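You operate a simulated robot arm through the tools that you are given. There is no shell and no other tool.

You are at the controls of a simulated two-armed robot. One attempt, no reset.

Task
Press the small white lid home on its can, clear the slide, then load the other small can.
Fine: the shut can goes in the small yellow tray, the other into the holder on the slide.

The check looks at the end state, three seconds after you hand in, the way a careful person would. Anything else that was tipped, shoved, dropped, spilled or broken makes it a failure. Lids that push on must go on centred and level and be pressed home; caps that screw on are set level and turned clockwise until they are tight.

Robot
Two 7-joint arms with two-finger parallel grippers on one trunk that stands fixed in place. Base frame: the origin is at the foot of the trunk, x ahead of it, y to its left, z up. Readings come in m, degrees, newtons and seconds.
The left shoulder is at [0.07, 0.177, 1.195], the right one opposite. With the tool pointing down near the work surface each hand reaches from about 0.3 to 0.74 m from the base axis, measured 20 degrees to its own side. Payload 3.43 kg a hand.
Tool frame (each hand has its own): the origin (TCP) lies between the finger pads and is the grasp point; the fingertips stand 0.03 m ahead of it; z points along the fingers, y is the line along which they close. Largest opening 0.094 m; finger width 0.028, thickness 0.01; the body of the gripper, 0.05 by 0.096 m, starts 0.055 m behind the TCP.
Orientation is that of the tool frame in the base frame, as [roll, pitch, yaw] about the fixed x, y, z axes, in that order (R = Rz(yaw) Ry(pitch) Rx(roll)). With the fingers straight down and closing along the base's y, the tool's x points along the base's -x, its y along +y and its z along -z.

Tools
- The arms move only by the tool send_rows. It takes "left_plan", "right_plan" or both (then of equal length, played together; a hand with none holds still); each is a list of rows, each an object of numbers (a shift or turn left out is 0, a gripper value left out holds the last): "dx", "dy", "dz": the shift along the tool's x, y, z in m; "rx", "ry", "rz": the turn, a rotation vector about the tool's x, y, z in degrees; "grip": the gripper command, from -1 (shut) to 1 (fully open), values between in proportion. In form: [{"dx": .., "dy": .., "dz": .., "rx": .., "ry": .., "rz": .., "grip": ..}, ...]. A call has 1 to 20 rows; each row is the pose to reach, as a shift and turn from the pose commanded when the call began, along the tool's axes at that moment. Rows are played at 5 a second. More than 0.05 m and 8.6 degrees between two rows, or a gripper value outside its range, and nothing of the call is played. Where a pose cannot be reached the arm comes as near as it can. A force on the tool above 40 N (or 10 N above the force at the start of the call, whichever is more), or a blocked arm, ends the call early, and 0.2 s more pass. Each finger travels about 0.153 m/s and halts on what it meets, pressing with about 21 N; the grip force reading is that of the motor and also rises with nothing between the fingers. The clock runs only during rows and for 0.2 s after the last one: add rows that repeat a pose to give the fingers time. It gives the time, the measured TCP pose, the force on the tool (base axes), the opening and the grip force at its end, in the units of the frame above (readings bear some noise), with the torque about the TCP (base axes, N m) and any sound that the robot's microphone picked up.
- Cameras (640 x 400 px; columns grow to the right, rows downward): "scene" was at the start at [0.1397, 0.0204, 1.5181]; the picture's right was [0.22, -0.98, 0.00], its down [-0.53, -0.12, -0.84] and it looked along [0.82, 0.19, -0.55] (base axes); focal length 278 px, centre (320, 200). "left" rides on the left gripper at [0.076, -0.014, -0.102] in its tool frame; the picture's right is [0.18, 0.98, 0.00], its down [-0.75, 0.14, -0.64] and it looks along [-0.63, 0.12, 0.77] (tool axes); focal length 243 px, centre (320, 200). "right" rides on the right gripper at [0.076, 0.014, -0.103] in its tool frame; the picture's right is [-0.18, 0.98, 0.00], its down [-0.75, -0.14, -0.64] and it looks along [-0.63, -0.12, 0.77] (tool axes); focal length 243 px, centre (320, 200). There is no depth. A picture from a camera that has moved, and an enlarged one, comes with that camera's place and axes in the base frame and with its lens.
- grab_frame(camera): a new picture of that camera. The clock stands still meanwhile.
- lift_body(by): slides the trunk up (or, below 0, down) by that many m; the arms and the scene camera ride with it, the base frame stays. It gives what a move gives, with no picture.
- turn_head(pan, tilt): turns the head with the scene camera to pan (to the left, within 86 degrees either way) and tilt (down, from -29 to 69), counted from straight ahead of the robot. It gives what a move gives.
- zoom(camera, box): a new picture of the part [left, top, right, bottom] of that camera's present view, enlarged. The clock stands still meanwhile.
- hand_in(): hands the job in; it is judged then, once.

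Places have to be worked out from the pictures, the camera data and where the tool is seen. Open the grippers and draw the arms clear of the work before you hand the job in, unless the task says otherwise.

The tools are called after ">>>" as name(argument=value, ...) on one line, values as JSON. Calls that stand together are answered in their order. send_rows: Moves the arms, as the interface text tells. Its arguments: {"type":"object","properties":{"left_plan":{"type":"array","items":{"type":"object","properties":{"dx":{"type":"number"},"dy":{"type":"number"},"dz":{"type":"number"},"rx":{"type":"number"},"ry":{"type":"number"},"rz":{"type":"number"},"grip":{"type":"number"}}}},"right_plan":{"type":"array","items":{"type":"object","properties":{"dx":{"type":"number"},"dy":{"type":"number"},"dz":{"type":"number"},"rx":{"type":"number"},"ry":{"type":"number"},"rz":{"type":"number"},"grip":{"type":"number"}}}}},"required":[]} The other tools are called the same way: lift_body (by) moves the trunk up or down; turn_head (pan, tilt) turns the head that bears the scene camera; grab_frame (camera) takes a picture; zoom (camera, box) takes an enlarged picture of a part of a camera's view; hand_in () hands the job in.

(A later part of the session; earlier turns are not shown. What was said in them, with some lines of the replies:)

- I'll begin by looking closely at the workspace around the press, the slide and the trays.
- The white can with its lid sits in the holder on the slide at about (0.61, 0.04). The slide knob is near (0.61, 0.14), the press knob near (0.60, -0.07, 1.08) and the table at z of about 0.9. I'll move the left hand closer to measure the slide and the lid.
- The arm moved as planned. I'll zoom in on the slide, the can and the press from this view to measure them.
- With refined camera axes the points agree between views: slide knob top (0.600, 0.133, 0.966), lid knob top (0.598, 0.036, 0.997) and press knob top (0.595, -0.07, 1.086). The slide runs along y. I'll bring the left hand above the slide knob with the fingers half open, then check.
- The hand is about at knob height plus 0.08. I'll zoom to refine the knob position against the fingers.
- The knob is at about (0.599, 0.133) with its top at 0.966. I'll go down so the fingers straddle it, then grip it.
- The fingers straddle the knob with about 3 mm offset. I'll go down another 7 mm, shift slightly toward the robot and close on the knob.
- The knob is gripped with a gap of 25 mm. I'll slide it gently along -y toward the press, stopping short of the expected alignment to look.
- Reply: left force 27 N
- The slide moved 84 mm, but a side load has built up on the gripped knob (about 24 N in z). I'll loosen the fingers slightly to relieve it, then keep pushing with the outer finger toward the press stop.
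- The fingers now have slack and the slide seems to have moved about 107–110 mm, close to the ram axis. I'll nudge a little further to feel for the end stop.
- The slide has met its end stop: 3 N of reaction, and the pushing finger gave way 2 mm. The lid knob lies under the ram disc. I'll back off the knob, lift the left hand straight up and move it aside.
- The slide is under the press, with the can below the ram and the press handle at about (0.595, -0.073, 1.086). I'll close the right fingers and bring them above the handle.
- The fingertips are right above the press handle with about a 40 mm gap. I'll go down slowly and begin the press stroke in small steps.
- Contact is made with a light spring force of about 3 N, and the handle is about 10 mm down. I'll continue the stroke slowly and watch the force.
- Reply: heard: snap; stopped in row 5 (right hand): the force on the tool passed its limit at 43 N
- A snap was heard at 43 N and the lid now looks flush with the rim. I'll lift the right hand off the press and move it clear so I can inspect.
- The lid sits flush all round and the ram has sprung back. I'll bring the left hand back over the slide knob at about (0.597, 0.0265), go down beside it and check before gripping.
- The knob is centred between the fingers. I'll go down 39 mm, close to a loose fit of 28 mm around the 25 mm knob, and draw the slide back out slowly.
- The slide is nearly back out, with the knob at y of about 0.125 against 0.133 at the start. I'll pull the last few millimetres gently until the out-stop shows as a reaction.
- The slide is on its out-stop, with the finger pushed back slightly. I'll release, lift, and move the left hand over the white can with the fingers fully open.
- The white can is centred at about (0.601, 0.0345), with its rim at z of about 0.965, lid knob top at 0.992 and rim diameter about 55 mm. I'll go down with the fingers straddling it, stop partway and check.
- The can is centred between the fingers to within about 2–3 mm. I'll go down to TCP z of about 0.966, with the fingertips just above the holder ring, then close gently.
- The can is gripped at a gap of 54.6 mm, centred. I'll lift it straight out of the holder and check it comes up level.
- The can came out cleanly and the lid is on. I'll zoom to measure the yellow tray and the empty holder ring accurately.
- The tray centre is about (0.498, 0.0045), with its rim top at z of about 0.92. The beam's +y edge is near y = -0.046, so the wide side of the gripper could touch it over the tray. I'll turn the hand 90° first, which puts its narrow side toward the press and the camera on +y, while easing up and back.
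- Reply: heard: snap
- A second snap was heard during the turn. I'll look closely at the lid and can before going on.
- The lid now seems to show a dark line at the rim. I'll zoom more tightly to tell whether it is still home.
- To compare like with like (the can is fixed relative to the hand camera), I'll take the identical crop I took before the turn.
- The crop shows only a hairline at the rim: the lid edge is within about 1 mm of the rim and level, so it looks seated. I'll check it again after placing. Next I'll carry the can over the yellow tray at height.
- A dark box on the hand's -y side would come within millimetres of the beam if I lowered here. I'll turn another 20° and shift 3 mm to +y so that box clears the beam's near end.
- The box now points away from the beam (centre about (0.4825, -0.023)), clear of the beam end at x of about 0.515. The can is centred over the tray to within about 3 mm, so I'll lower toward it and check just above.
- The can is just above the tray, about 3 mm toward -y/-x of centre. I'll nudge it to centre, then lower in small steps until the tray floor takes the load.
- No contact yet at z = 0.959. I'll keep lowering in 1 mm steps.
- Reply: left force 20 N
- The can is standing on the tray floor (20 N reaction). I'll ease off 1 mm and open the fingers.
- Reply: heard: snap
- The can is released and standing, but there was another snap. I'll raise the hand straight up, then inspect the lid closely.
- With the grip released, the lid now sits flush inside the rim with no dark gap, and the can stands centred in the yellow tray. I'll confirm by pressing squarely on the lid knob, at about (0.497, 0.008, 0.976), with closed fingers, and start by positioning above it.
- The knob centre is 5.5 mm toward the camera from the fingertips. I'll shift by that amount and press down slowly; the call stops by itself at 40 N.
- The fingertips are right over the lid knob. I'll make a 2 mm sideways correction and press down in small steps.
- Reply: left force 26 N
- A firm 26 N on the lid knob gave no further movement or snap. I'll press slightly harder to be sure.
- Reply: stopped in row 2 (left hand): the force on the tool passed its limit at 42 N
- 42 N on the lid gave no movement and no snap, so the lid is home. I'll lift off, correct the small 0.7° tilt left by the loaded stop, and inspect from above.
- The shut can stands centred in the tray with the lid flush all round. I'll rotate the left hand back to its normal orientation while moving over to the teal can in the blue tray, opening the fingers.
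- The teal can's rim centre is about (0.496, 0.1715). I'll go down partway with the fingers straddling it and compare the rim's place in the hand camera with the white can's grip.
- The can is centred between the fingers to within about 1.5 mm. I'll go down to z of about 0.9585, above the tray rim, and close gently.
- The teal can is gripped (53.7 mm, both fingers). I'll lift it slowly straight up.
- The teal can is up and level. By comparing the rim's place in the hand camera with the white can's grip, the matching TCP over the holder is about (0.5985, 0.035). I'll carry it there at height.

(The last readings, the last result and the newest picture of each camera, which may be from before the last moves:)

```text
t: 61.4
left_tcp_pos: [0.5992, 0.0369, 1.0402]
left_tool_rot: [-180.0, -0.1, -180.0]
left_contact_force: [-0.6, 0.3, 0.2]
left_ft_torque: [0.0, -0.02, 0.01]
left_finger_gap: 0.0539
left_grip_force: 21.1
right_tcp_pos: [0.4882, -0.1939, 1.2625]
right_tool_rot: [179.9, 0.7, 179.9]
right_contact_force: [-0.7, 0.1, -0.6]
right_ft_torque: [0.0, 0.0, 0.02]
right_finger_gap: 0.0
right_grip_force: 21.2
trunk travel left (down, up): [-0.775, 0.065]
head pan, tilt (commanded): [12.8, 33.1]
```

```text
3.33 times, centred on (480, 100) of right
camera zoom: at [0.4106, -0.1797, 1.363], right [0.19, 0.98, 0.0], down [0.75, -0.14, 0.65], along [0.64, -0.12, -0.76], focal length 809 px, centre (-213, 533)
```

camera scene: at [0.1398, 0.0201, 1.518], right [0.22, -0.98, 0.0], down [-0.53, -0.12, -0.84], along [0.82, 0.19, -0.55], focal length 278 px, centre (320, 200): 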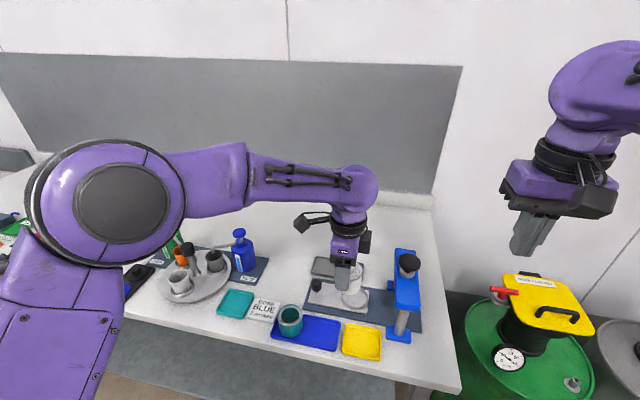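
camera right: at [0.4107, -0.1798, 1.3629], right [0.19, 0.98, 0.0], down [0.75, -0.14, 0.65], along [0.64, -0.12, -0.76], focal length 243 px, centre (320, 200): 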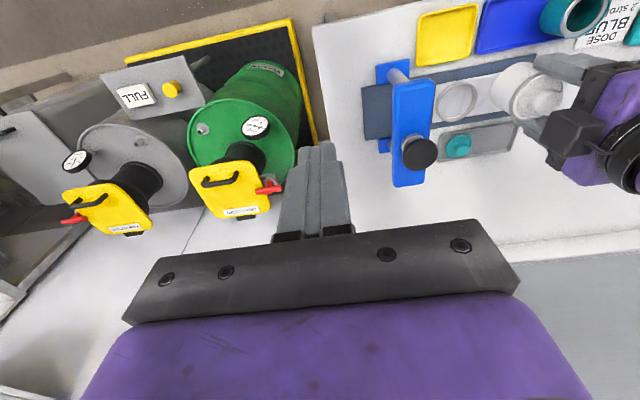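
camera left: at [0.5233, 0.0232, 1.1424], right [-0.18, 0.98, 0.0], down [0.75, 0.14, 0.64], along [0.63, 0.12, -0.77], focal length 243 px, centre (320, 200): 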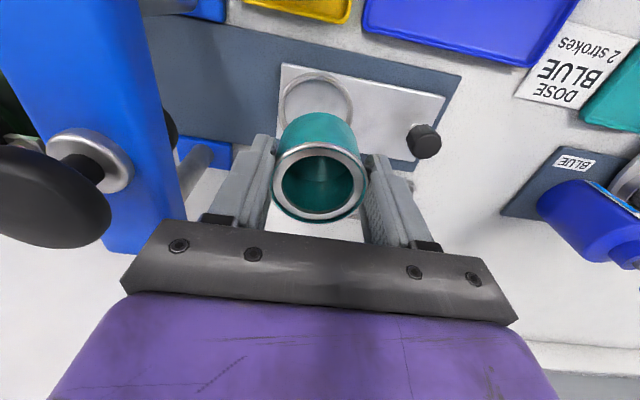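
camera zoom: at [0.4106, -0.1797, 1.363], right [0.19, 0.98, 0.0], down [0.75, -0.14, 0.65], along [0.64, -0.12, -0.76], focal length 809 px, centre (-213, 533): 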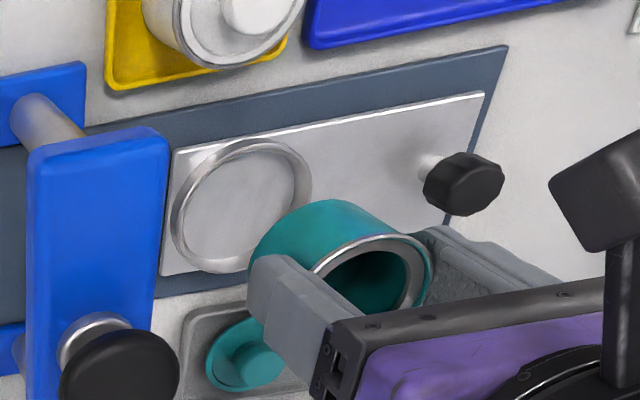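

The ring centre is about (0.600, 0.0343), and the can is offset from the TCP by about +3 mm in x. I'll shift by (-1.7, -2.7) mm and lower until the can bottom is just above the ring, then check alignment.

>>> send_rows(left_plan=[{"dx": 0.0017, "dy": -0.0027, "dz": 0.0}, {"dx": 0.0017, "dy": -0.0027, "dz": 0.015}, {"dx": 0.0017, "dy": -0.0027, "dz": 0.03}, {"dx": 0.0017, "dy": -0.0027, "dz": 0.042}, {"dx": 0.0017, "dy": -0.0027, "dz": 0.051}, {"dx": 0.0017, "dy": -0.0027, "dz": 0.051}])

>>> grab_frame(camera="left")

>>> zoom(camera="left", box=[240, 70, 400, 180])

>>> zoom(camera="scene", box=[320, 250, 400, 330])

>>> zoom(camera="right", box=[430, 60, 530, 135])

```text
t: 62.8
left_tcp_pos: [0.5948, 0.0347, 0.9916]
left_tool_rot: [179.9, -0.1, -179.9]
left_contact_force: [0.5, 0.0, 0.1]
left_ft_torque: [-0.01, -0.01, -0.03]
left_finger_gap: 0.0537
left_grip_force: 21.2
right_tcp_pos: [0.4876, -0.1935, 1.2631]
right_tool_rot: [179.9, 0.6, -180.0]
right_contact_force: [0.5, -0.4, 0.5]
right_ft_torque: [0.01, 0.0, 0.0]
right_finger_gap: 0.0003
right_grip_force: 21.1
trunk travel left (down, up): [-0.775, 0.065]
head pan, tilt (commanded): [12.8, 33.1]
```

```text
taken
camera left: at [0.5199, 0.02, 1.0937], right [-0.18, 0.98, 0.0], down [0.75, 0.14, 0.64], along [0.63, 0.12, -0.77], focal length 243 px, centre (320, 200)
```

left: 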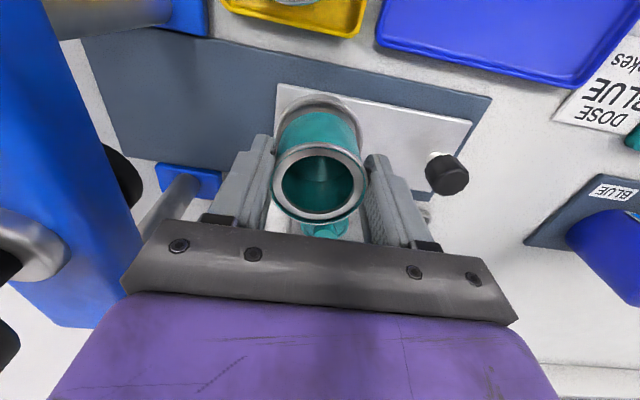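

```text
3.64 times, centred on (320, 125) of left
camera zoom: at [0.5199, 0.02, 1.0937], right [-0.18, 0.98, 0.0], down [0.75, 0.14, 0.64], along [0.63, 0.12, -0.77], focal length 882 px, centre (320, 473)
```

zoom: 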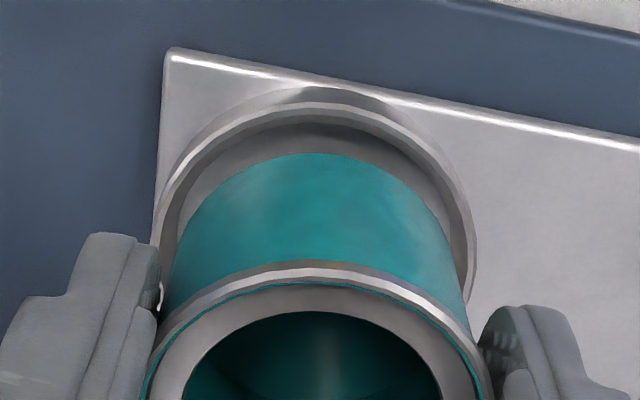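

```text
5.00 times, centred on (360, 290) of scene
camera zoom: at [0.1397, 0.0203, 1.5181], right [0.22, -0.98, 0.0], down [-0.53, -0.12, -0.84], along [0.82, 0.19, -0.55], focal length 1391 px, centre (120, -250)
```

zoom: 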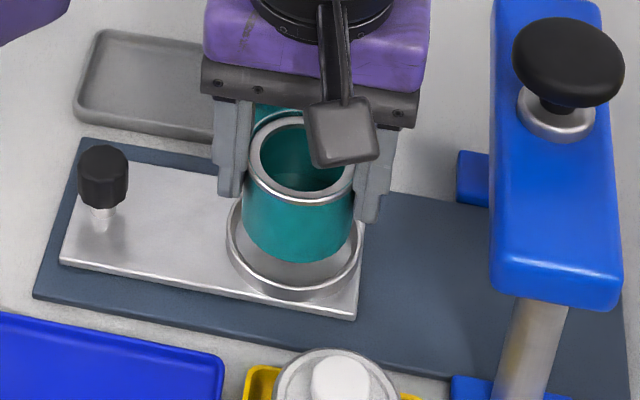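

```text
5.33 times, centred on (480, 98) of right
camera zoom: at [0.4106, -0.1797, 1.3629], right [0.19, 0.98, 0.0], down [0.75, -0.14, 0.65], along [0.64, -0.12, -0.76], focal length 1294 px, centre (-533, 747)
```

zoom: 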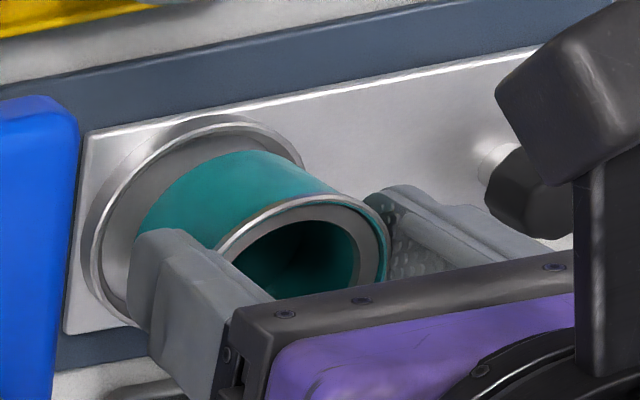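

The can bottom is just above the ring, with y aligned and x about 2 mm short. I'll shift +2 mm in x and lower slowly into the ring, watching the force.

>>> send_rows(left_plan=[{"dx": -0.0021, "dy": 0.0003}, {"dx": -0.0021, "dy": 0.0003, "dz": 0.004}, {"dx": -0.0021, "dy": 0.0003, "dz": 0.008}, {"dx": -0.0021, "dy": 0.0003, "dz": 0.011}, {"dx": -0.0021, "dy": 0.0003, "dz": 0.013}, {"dx": -0.0021, "dy": 0.0003, "dz": 0.015}, {"dx": -0.0021, "dy": 0.0003, "dz": 0.017}, {"dx": -0.0021, "dy": 0.0003, "dz": 0.017}])

>>> zoom(camera="left", box=[240, 70, 400, 180])

>>> zoom(camera="scene", box=[320, 250, 400, 330])

>>> zoom(camera="right", box=[430, 60, 530, 135])

```text
t: 64.6
left_tcp_pos: [0.5974, 0.0332, 0.9724]
left_tool_rot: [179.9, -0.1, -179.9]
left_contact_force: [1.8, 0.4, -0.9]
left_ft_torque: [-0.01, 0.03, -0.03]
left_finger_gap: 0.0539
left_grip_force: 21.0
right_tcp_pos: [0.4878, -0.1953, 1.2619]
right_tool_rot: [179.9, 0.6, 179.9]
right_contact_force: [-0.8, 0.5, 0.2]
right_ft_torque: [0.01, 0.0, 0.02]
right_finger_gap: 0.0
right_grip_force: 21.8
trunk travel left (down, up): [-0.775, 0.065]
head pan, tilt (commanded): [12.8, 33.1]
```

```text
3.64 times, centred on (320, 125) of left
camera zoom: at [0.5229, 0.0189, 1.0742], right [-0.19, 0.98, 0.0], down [0.75, 0.14, 0.64], along [0.63, 0.12, -0.77], focal length 882 px, centre (320, 473)
```

zoom: 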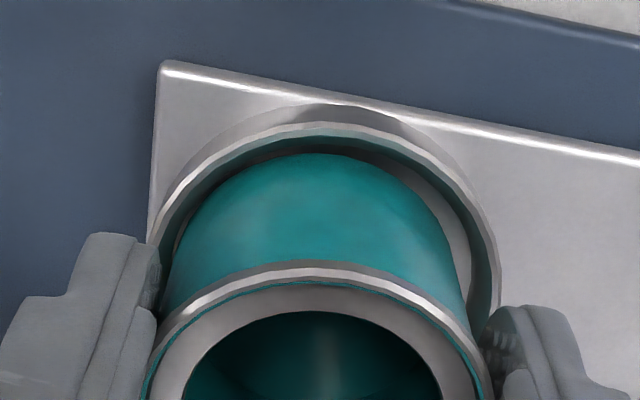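

```text
5.00 times, centred on (360, 290) of scene
camera zoom: at [0.1397, 0.0202, 1.5181], right [0.22, -0.98, 0.0], down [-0.53, -0.12, -0.84], along [0.82, 0.19, -0.55], focal length 1391 px, centre (120, -250)
```

zoom: 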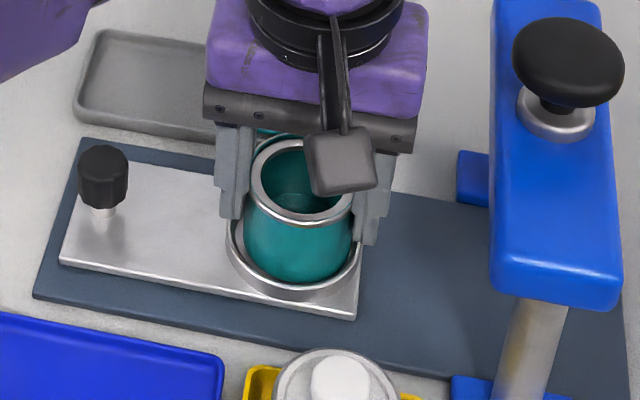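

```text
5.33 times, centred on (480, 98) of right
camera zoom: at [0.4106, -0.1797, 1.3629], right [0.19, 0.98, 0.0], down [0.75, -0.14, 0.65], along [0.64, -0.12, -0.76], focal length 1294 px, centre (-533, 747)
```

zoom: 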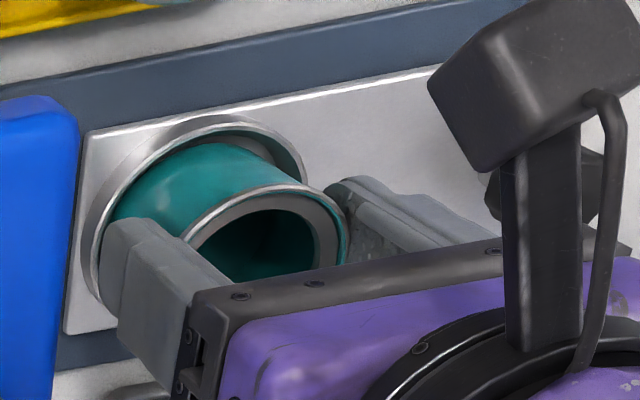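

The can bottom has entered the ring with no significant contact force. I'll shift +1 mm in y and lower the last few millimetres until it seats.

>>> send_rows(left_plan=[{"dy": 0.001, "dz": 0.001}, {"dy": 0.001, "dz": 0.002}, {"dy": 0.001, "dz": 0.003}, {"dy": 0.001, "dz": 0.004}, {"dy": 0.001, "dz": 0.004}])

```text
t: 65.8
left_tcp_pos: [0.5972, 0.0337, 0.9674]
left_tool_rot: [179.8, -0.1, -179.8]
left_contact_force: [-0.5, 0.4, -0.4]
left_ft_torque: [0.01, 0.01, -0.01]
left_finger_gap: 0.0538
left_grip_force: 21.5
right_tcp_pos: [0.4881, -0.1934, 1.2621]
right_tool_rot: [179.9, 0.6, 179.9]
right_contact_force: [-0.3, -0.5, -0.1]
right_ft_torque: [0.04, 0.02, 0.0]
right_finger_gap: 0.0
right_grip_force: 21.1
trunk travel left (down, up): [-0.775, 0.065]
head pan, tilt (commanded): [12.8, 33.1]
```

No contact yet at z = 0.967. I'll continue in 1 mm steps to find the holder floor.

>>> send_rows(left_plan=[{"dz": 0.001}, {"dz": 0.002}, {"dz": 0.002}])

>>> zoom(camera="left", box=[240, 70, 400, 180])

>>> zoom(camera="right", box=[430, 60, 530, 135])

```text
t: 66.6
left_tcp_pos: [0.5977, 0.0336, 0.9671]
left_tool_rot: [179.9, 0.1, -179.9]
left_contact_force: [0.7, -0.5, 3.9]
left_ft_torque: [-0.02, -0.07, -0.01]
left_finger_gap: 0.0537
left_grip_force: 21.0
right_tcp_pos: [0.487, -0.1952, 1.2634]
right_tool_rot: [179.8, 0.8, 180.0]
right_contact_force: [0.3, 0.3, 0.7]
right_ft_torque: [0.06, 0.02, 0.0]
right_finger_gap: 0.0
right_grip_force: 20.7
trunk travel left (down, up): [-0.775, 0.065]
head pan, tilt (commanded): [12.8, 33.1]
```

```text
3.64 times, centred on (320, 125) of left
camera zoom: at [0.5223, 0.02, 1.0701], right [-0.19, 0.98, 0.0], down [0.75, 0.14, 0.64], along [0.63, 0.12, -0.77], focal length 882 px, centre (320, 473)
```

zoom: 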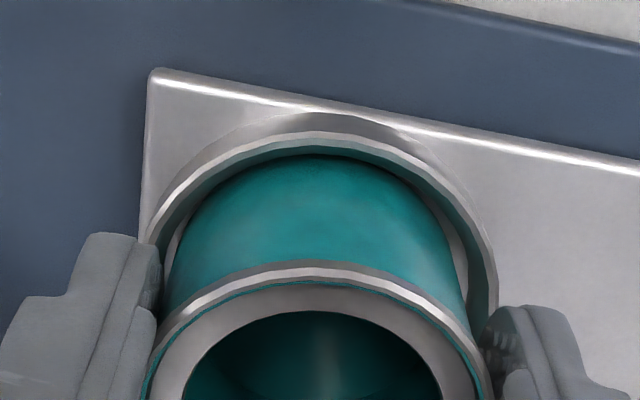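

```text
5.33 times, centred on (480, 98) of right
camera zoom: at [0.41, -0.1799, 1.3632], right [0.19, 0.98, 0.0], down [0.75, -0.14, 0.65], along [0.64, -0.12, -0.76], focal length 1294 px, centre (-533, 747)
```

zoom: 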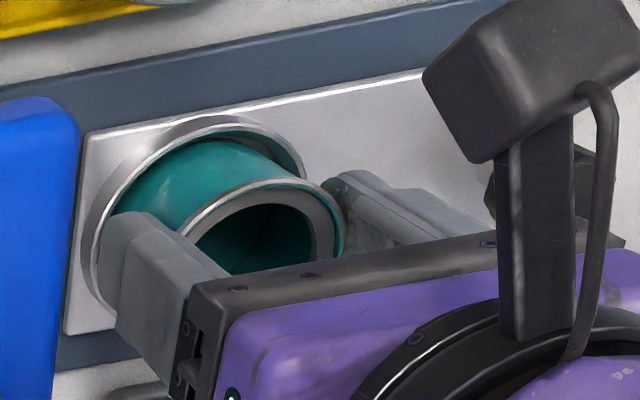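

Contact at 3.9 N with TCP z = 0.967, just the height expected for the can on the holder floor. I'll open the fingers gently and then rise straight up.

>>> send_rows(left_plan=[{"dz": -0.0005, "grip": 0.18}, {"dz": -0.0005, "grip": 0.25}, {"dz": -0.0005, "grip": 0.4}, {"dz": -0.0005, "grip": 0.6}, {"dz": -0.0005, "grip": 0.7}, {"dz": -0.0005, "grip": 0.7}])

>>> zoom(camera="left", box=[220, 70, 420, 230])

>>> zoom(camera="scene", box=[320, 250, 400, 330])

```text
t: 68.0
left_tcp_pos: [0.5988, 0.0345, 0.9672]
left_tool_rot: [179.9, -0.1, -179.9]
left_contact_force: [0.1, -0.6, -0.3]
left_ft_torque: [-0.02, 0.02, -0.02]
left_finger_gap: 0.0801
left_grip_force: 0.1
right_tcp_pos: [0.4868, -0.1933, 1.262]
right_tool_rot: [179.9, 0.6, 179.9]
right_contact_force: [0.0, 0.1, -0.3]
right_ft_torque: [-0.05, -0.02, -0.01]
right_finger_gap: 0.0
right_grip_force: 21.2
trunk travel left (down, up): [-0.775, 0.065]
head pan, tilt (commanded): [12.8, 33.1]
```

```text
2.50 times, centred on (320, 150) of left
camera zoom: at [0.5225, 0.0197, 1.0704], right [-0.18, 0.98, 0.0], down [0.75, 0.14, 0.64], along [0.63, 0.12, -0.77], focal length 606 px, centre (320, 325)
```

zoom: 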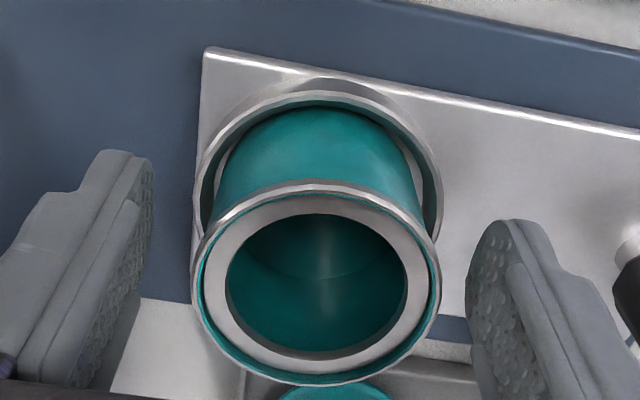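

```text
5.00 times, centred on (360, 290) of scene
camera zoom: at [0.1397, 0.0202, 1.5181], right [0.22, -0.98, 0.0], down [-0.53, -0.12, -0.84], along [0.82, 0.19, -0.55], focal length 1391 px, centre (120, -250)
```

zoom: 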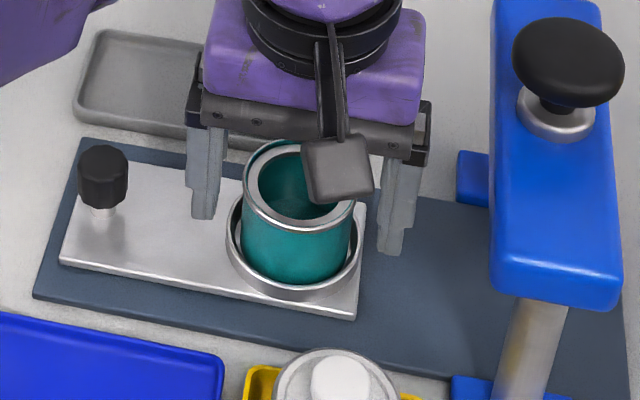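

The teal can stands seated in the holder ring. I'll lift the left hand straight up and then draw both arms clear with open grippers.

>>> send_rows(left_plan=[{"dz": -0.01}, {"dz": -0.03}, {"dz": -0.06}, {"dz": -0.1}, {"dz": -0.14}, {"dz": -0.185}, {"dz": -0.23}, {"dz": -0.275}, {"dx": 0.02, "dy": 0.03, "dz": -0.305}, {"dx": 0.045, "dy": 0.07, "dz": -0.32}, {"dx": 0.065, "dy": 0.11, "dz": -0.33}, {"dx": 0.08, "dy": 0.15, "dz": -0.34}, {"dx": 0.095, "dy": 0.19, "dz": -0.345}, {"dx": 0.1, "dy": 0.23, "dz": -0.345}, {"dx": 0.1, "dy": 0.27, "dz": -0.345, "grip": 1}, {"dx": 0.1, "dy": 0.27, "dz": -0.345, "grip": 1}])

>>> grab_frame(camera="scene")

>>> zoom(camera="scene", box=[250, 230, 430, 370])

>>> grab_frame(camera="left")

```text
t: 71.4
left_tcp_pos: [0.4997, 0.3029, 1.3155]
left_tool_rot: [179.9, -0.1, -180.0]
left_contact_force: [-0.9, -0.2, 0.3]
left_ft_torque: [-0.01, -0.01, -0.01]
left_finger_gap: 0.0938
left_grip_force: 0.1
right_tcp_pos: [0.4881, -0.1939, 1.2624]
right_tool_rot: [179.8, 0.7, 179.9]
right_contact_force: [-0.3, -0.4, 0.0]
right_ft_torque: [0.0, 0.0, 0.01]
right_finger_gap: 0.0
right_grip_force: 20.8
trunk travel left (down, up): [-0.775, 0.065]
head pan, tilt (commanded): [12.8, 33.1]
```

```text
taken
camera scene: at [0.139, 0.0197, 1.5181], right [0.22, -0.98, 0.0], down [-0.53, -0.12, -0.84], along [0.82, 0.19, -0.55], focal length 278 px, centre (320, 200)
```

scene: 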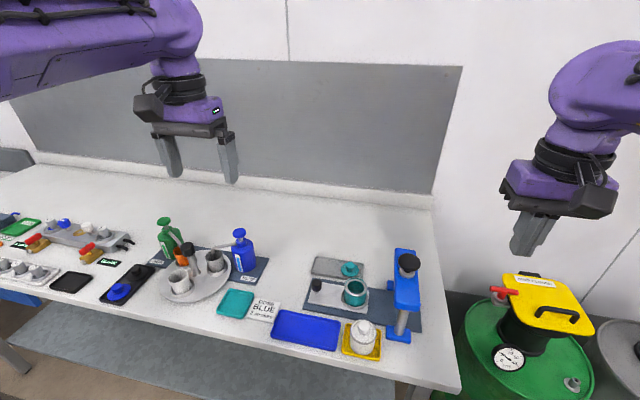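

```text
2.86 times, centred on (340, 300) of scene
camera zoom: at [0.139, 0.0197, 1.5181], right [0.22, -0.98, 0.0], down [-0.53, -0.12, -0.84], along [0.82, 0.19, -0.55], focal length 795 px, centre (263, -86)
```

zoom: 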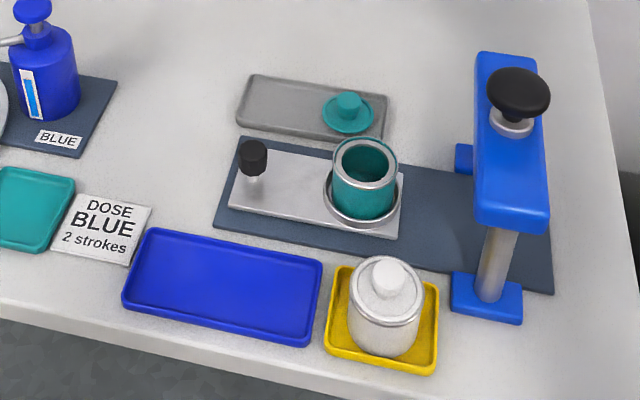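

```text
taken
camera left: at [0.4238, 0.2892, 1.4182], right [-0.18, 0.98, 0.0], down [0.75, 0.14, 0.64], along [0.63, 0.12, -0.77], focal length 243 px, centre (320, 200)
```

left: 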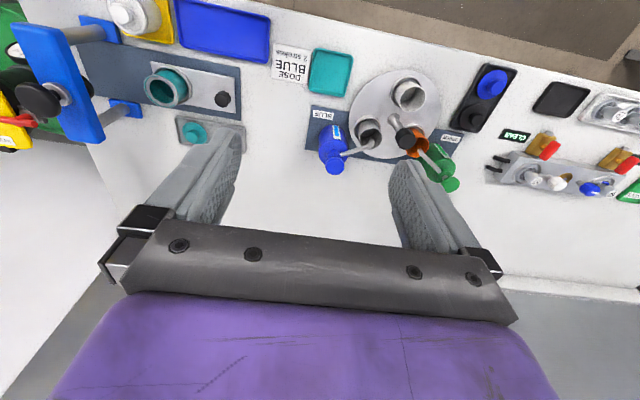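

Both cans are placed and nothing else has moved. I'll open the right gripper, return it to its start area, and take final close-ups of the lid and the seated teal can.

>>> send_rows(right_plan=[{"dx": 0.003, "dy": 0.018, "dz": -0.022, "grip": 0.0}, {"dx": 0.006, "dy": 0.036, "dz": -0.044, "grip": 1}, {"dx": 0.009, "dy": 0.055, "dz": -0.066, "grip": 1}, {"dx": 0.012, "dy": 0.073, "dz": -0.086, "grip": 1}, {"dx": 0.012, "dy": 0.073, "dz": -0.086, "grip": 1}])

>>> zoom(camera="scene", box=[335, 300, 395, 360])

>>> zoom(camera="scene", box=[305, 250, 405, 330])

>>> zoom(camera="right", box=[330, 10, 490, 160])

>>> zoom(camera="left", box=[80, 0, 280, 140])

```text
t: 72.6
left_tcp_pos: [0.5014, 0.3047, 1.3153]
left_tool_rot: [179.8, -0.1, -179.9]
left_contact_force: [0.0, -0.5, 0.2]
left_ft_torque: [0.01, -0.03, -0.02]
left_finger_gap: 0.0938
left_grip_force: 0.1
right_tcp_pos: [0.4719, -0.1224, 1.3508]
right_tool_rot: [179.7, 0.7, 179.9]
right_contact_force: [-0.6, -0.3, 0.3]
right_ft_torque: [0.02, -0.02, -0.02]
right_finger_gap: 0.094
right_grip_force: 0.1
trunk travel left (down, up): [-0.775, 0.065]
head pan, tilt (commanded): [12.8, 33.1]
```

```text
6.67 times, centred on (365, 330) of scene
camera zoom: at [0.1396, 0.02, 1.5181], right [0.22, -0.98, 0.0], down [-0.53, -0.12, -0.84], along [0.82, 0.19, -0.55], focal length 1855 px, centre (20, -667)
```

zoom: 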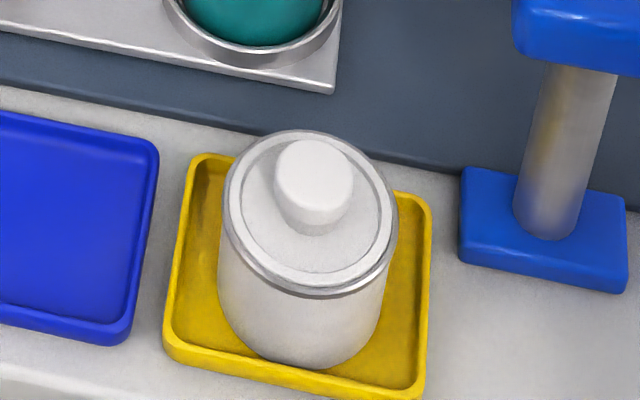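

```text
5.00 times, centred on (355, 290) of scene
camera zoom: at [0.1396, 0.02, 1.5181], right [0.22, -0.98, 0.0], down [-0.53, -0.12, -0.84], along [0.82, 0.19, -0.55], focal length 1391 px, centre (145, -250)
```

zoom: 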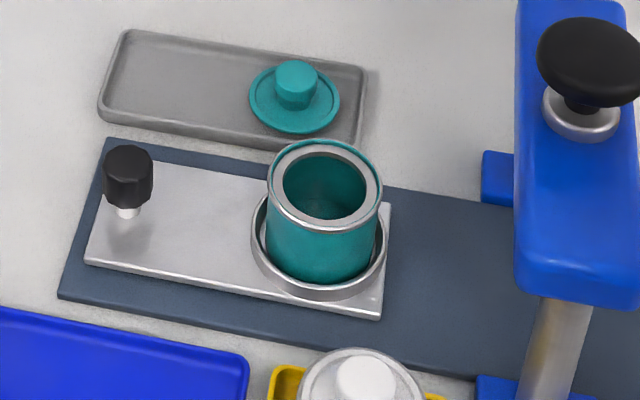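

```text
2.67 times, centred on (410, 85) of right
camera zoom: at [0.3961, -0.1074, 1.4506], right [0.19, 0.98, 0.0], down [0.75, -0.14, 0.65], along [0.64, -0.12, -0.76], focal length 647 px, centre (80, 507)
```

zoom: 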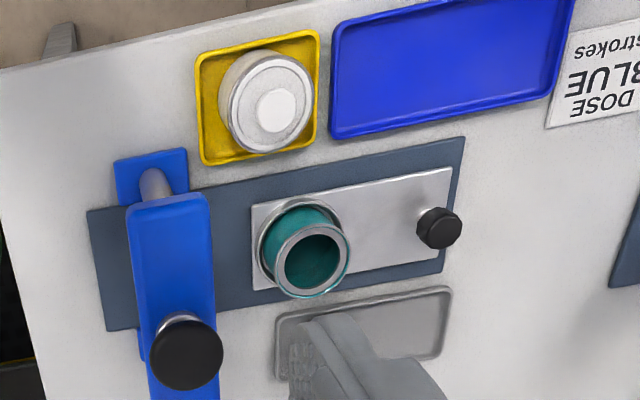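

```text
2.86 times, centred on (180, 70) of left
camera zoom: at [0.4245, 0.2889, 1.4178], right [-0.18, 0.98, 0.0], down [0.75, 0.14, 0.64], along [0.63, 0.12, -0.77], focal length 693 px, centre (720, 571)
```

zoom: 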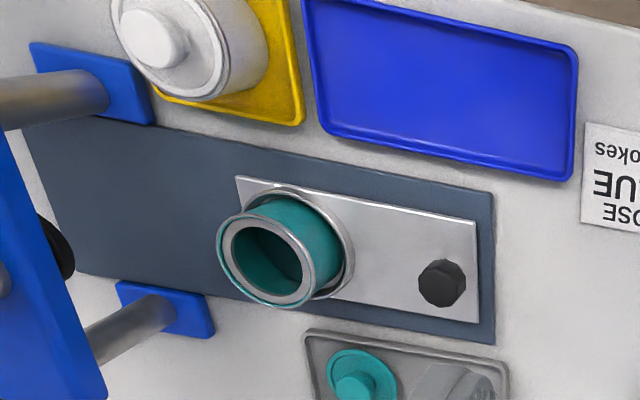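

The lid is flush and level on the white can, which stands in the yellow tray. The teal can is seated in the holder with the slide fully out, and the press, trays and teal lid are undisturbed. Both grippers are open and clear, so I'm handing in.

>>> hand_in()

```text
The job is handed in.
```

I pressed the white lid home and stood the shut can in the yellow tray. I then loaded the teal can into the holder on the slide. The job is handed in; no verdict has come back yet.

- **Lid:** It snapped on when I used the press. I heard two more snaps, one while turning the gripped can and one as I let it go in the tray, and the lid may have shifted slightly while gripped. I then pressed the lid again in the tray up to 42 N. Nothing moved or snapped, and the close-ups show it flush and level all round.
- **Slide:** It is fully out, and the teal can sits level on the holder floor inside the ring.
- **Everything else:** In the final pictures the press, the trays and the teal lid look undisturbed. Both grippers are open and clear of the work.
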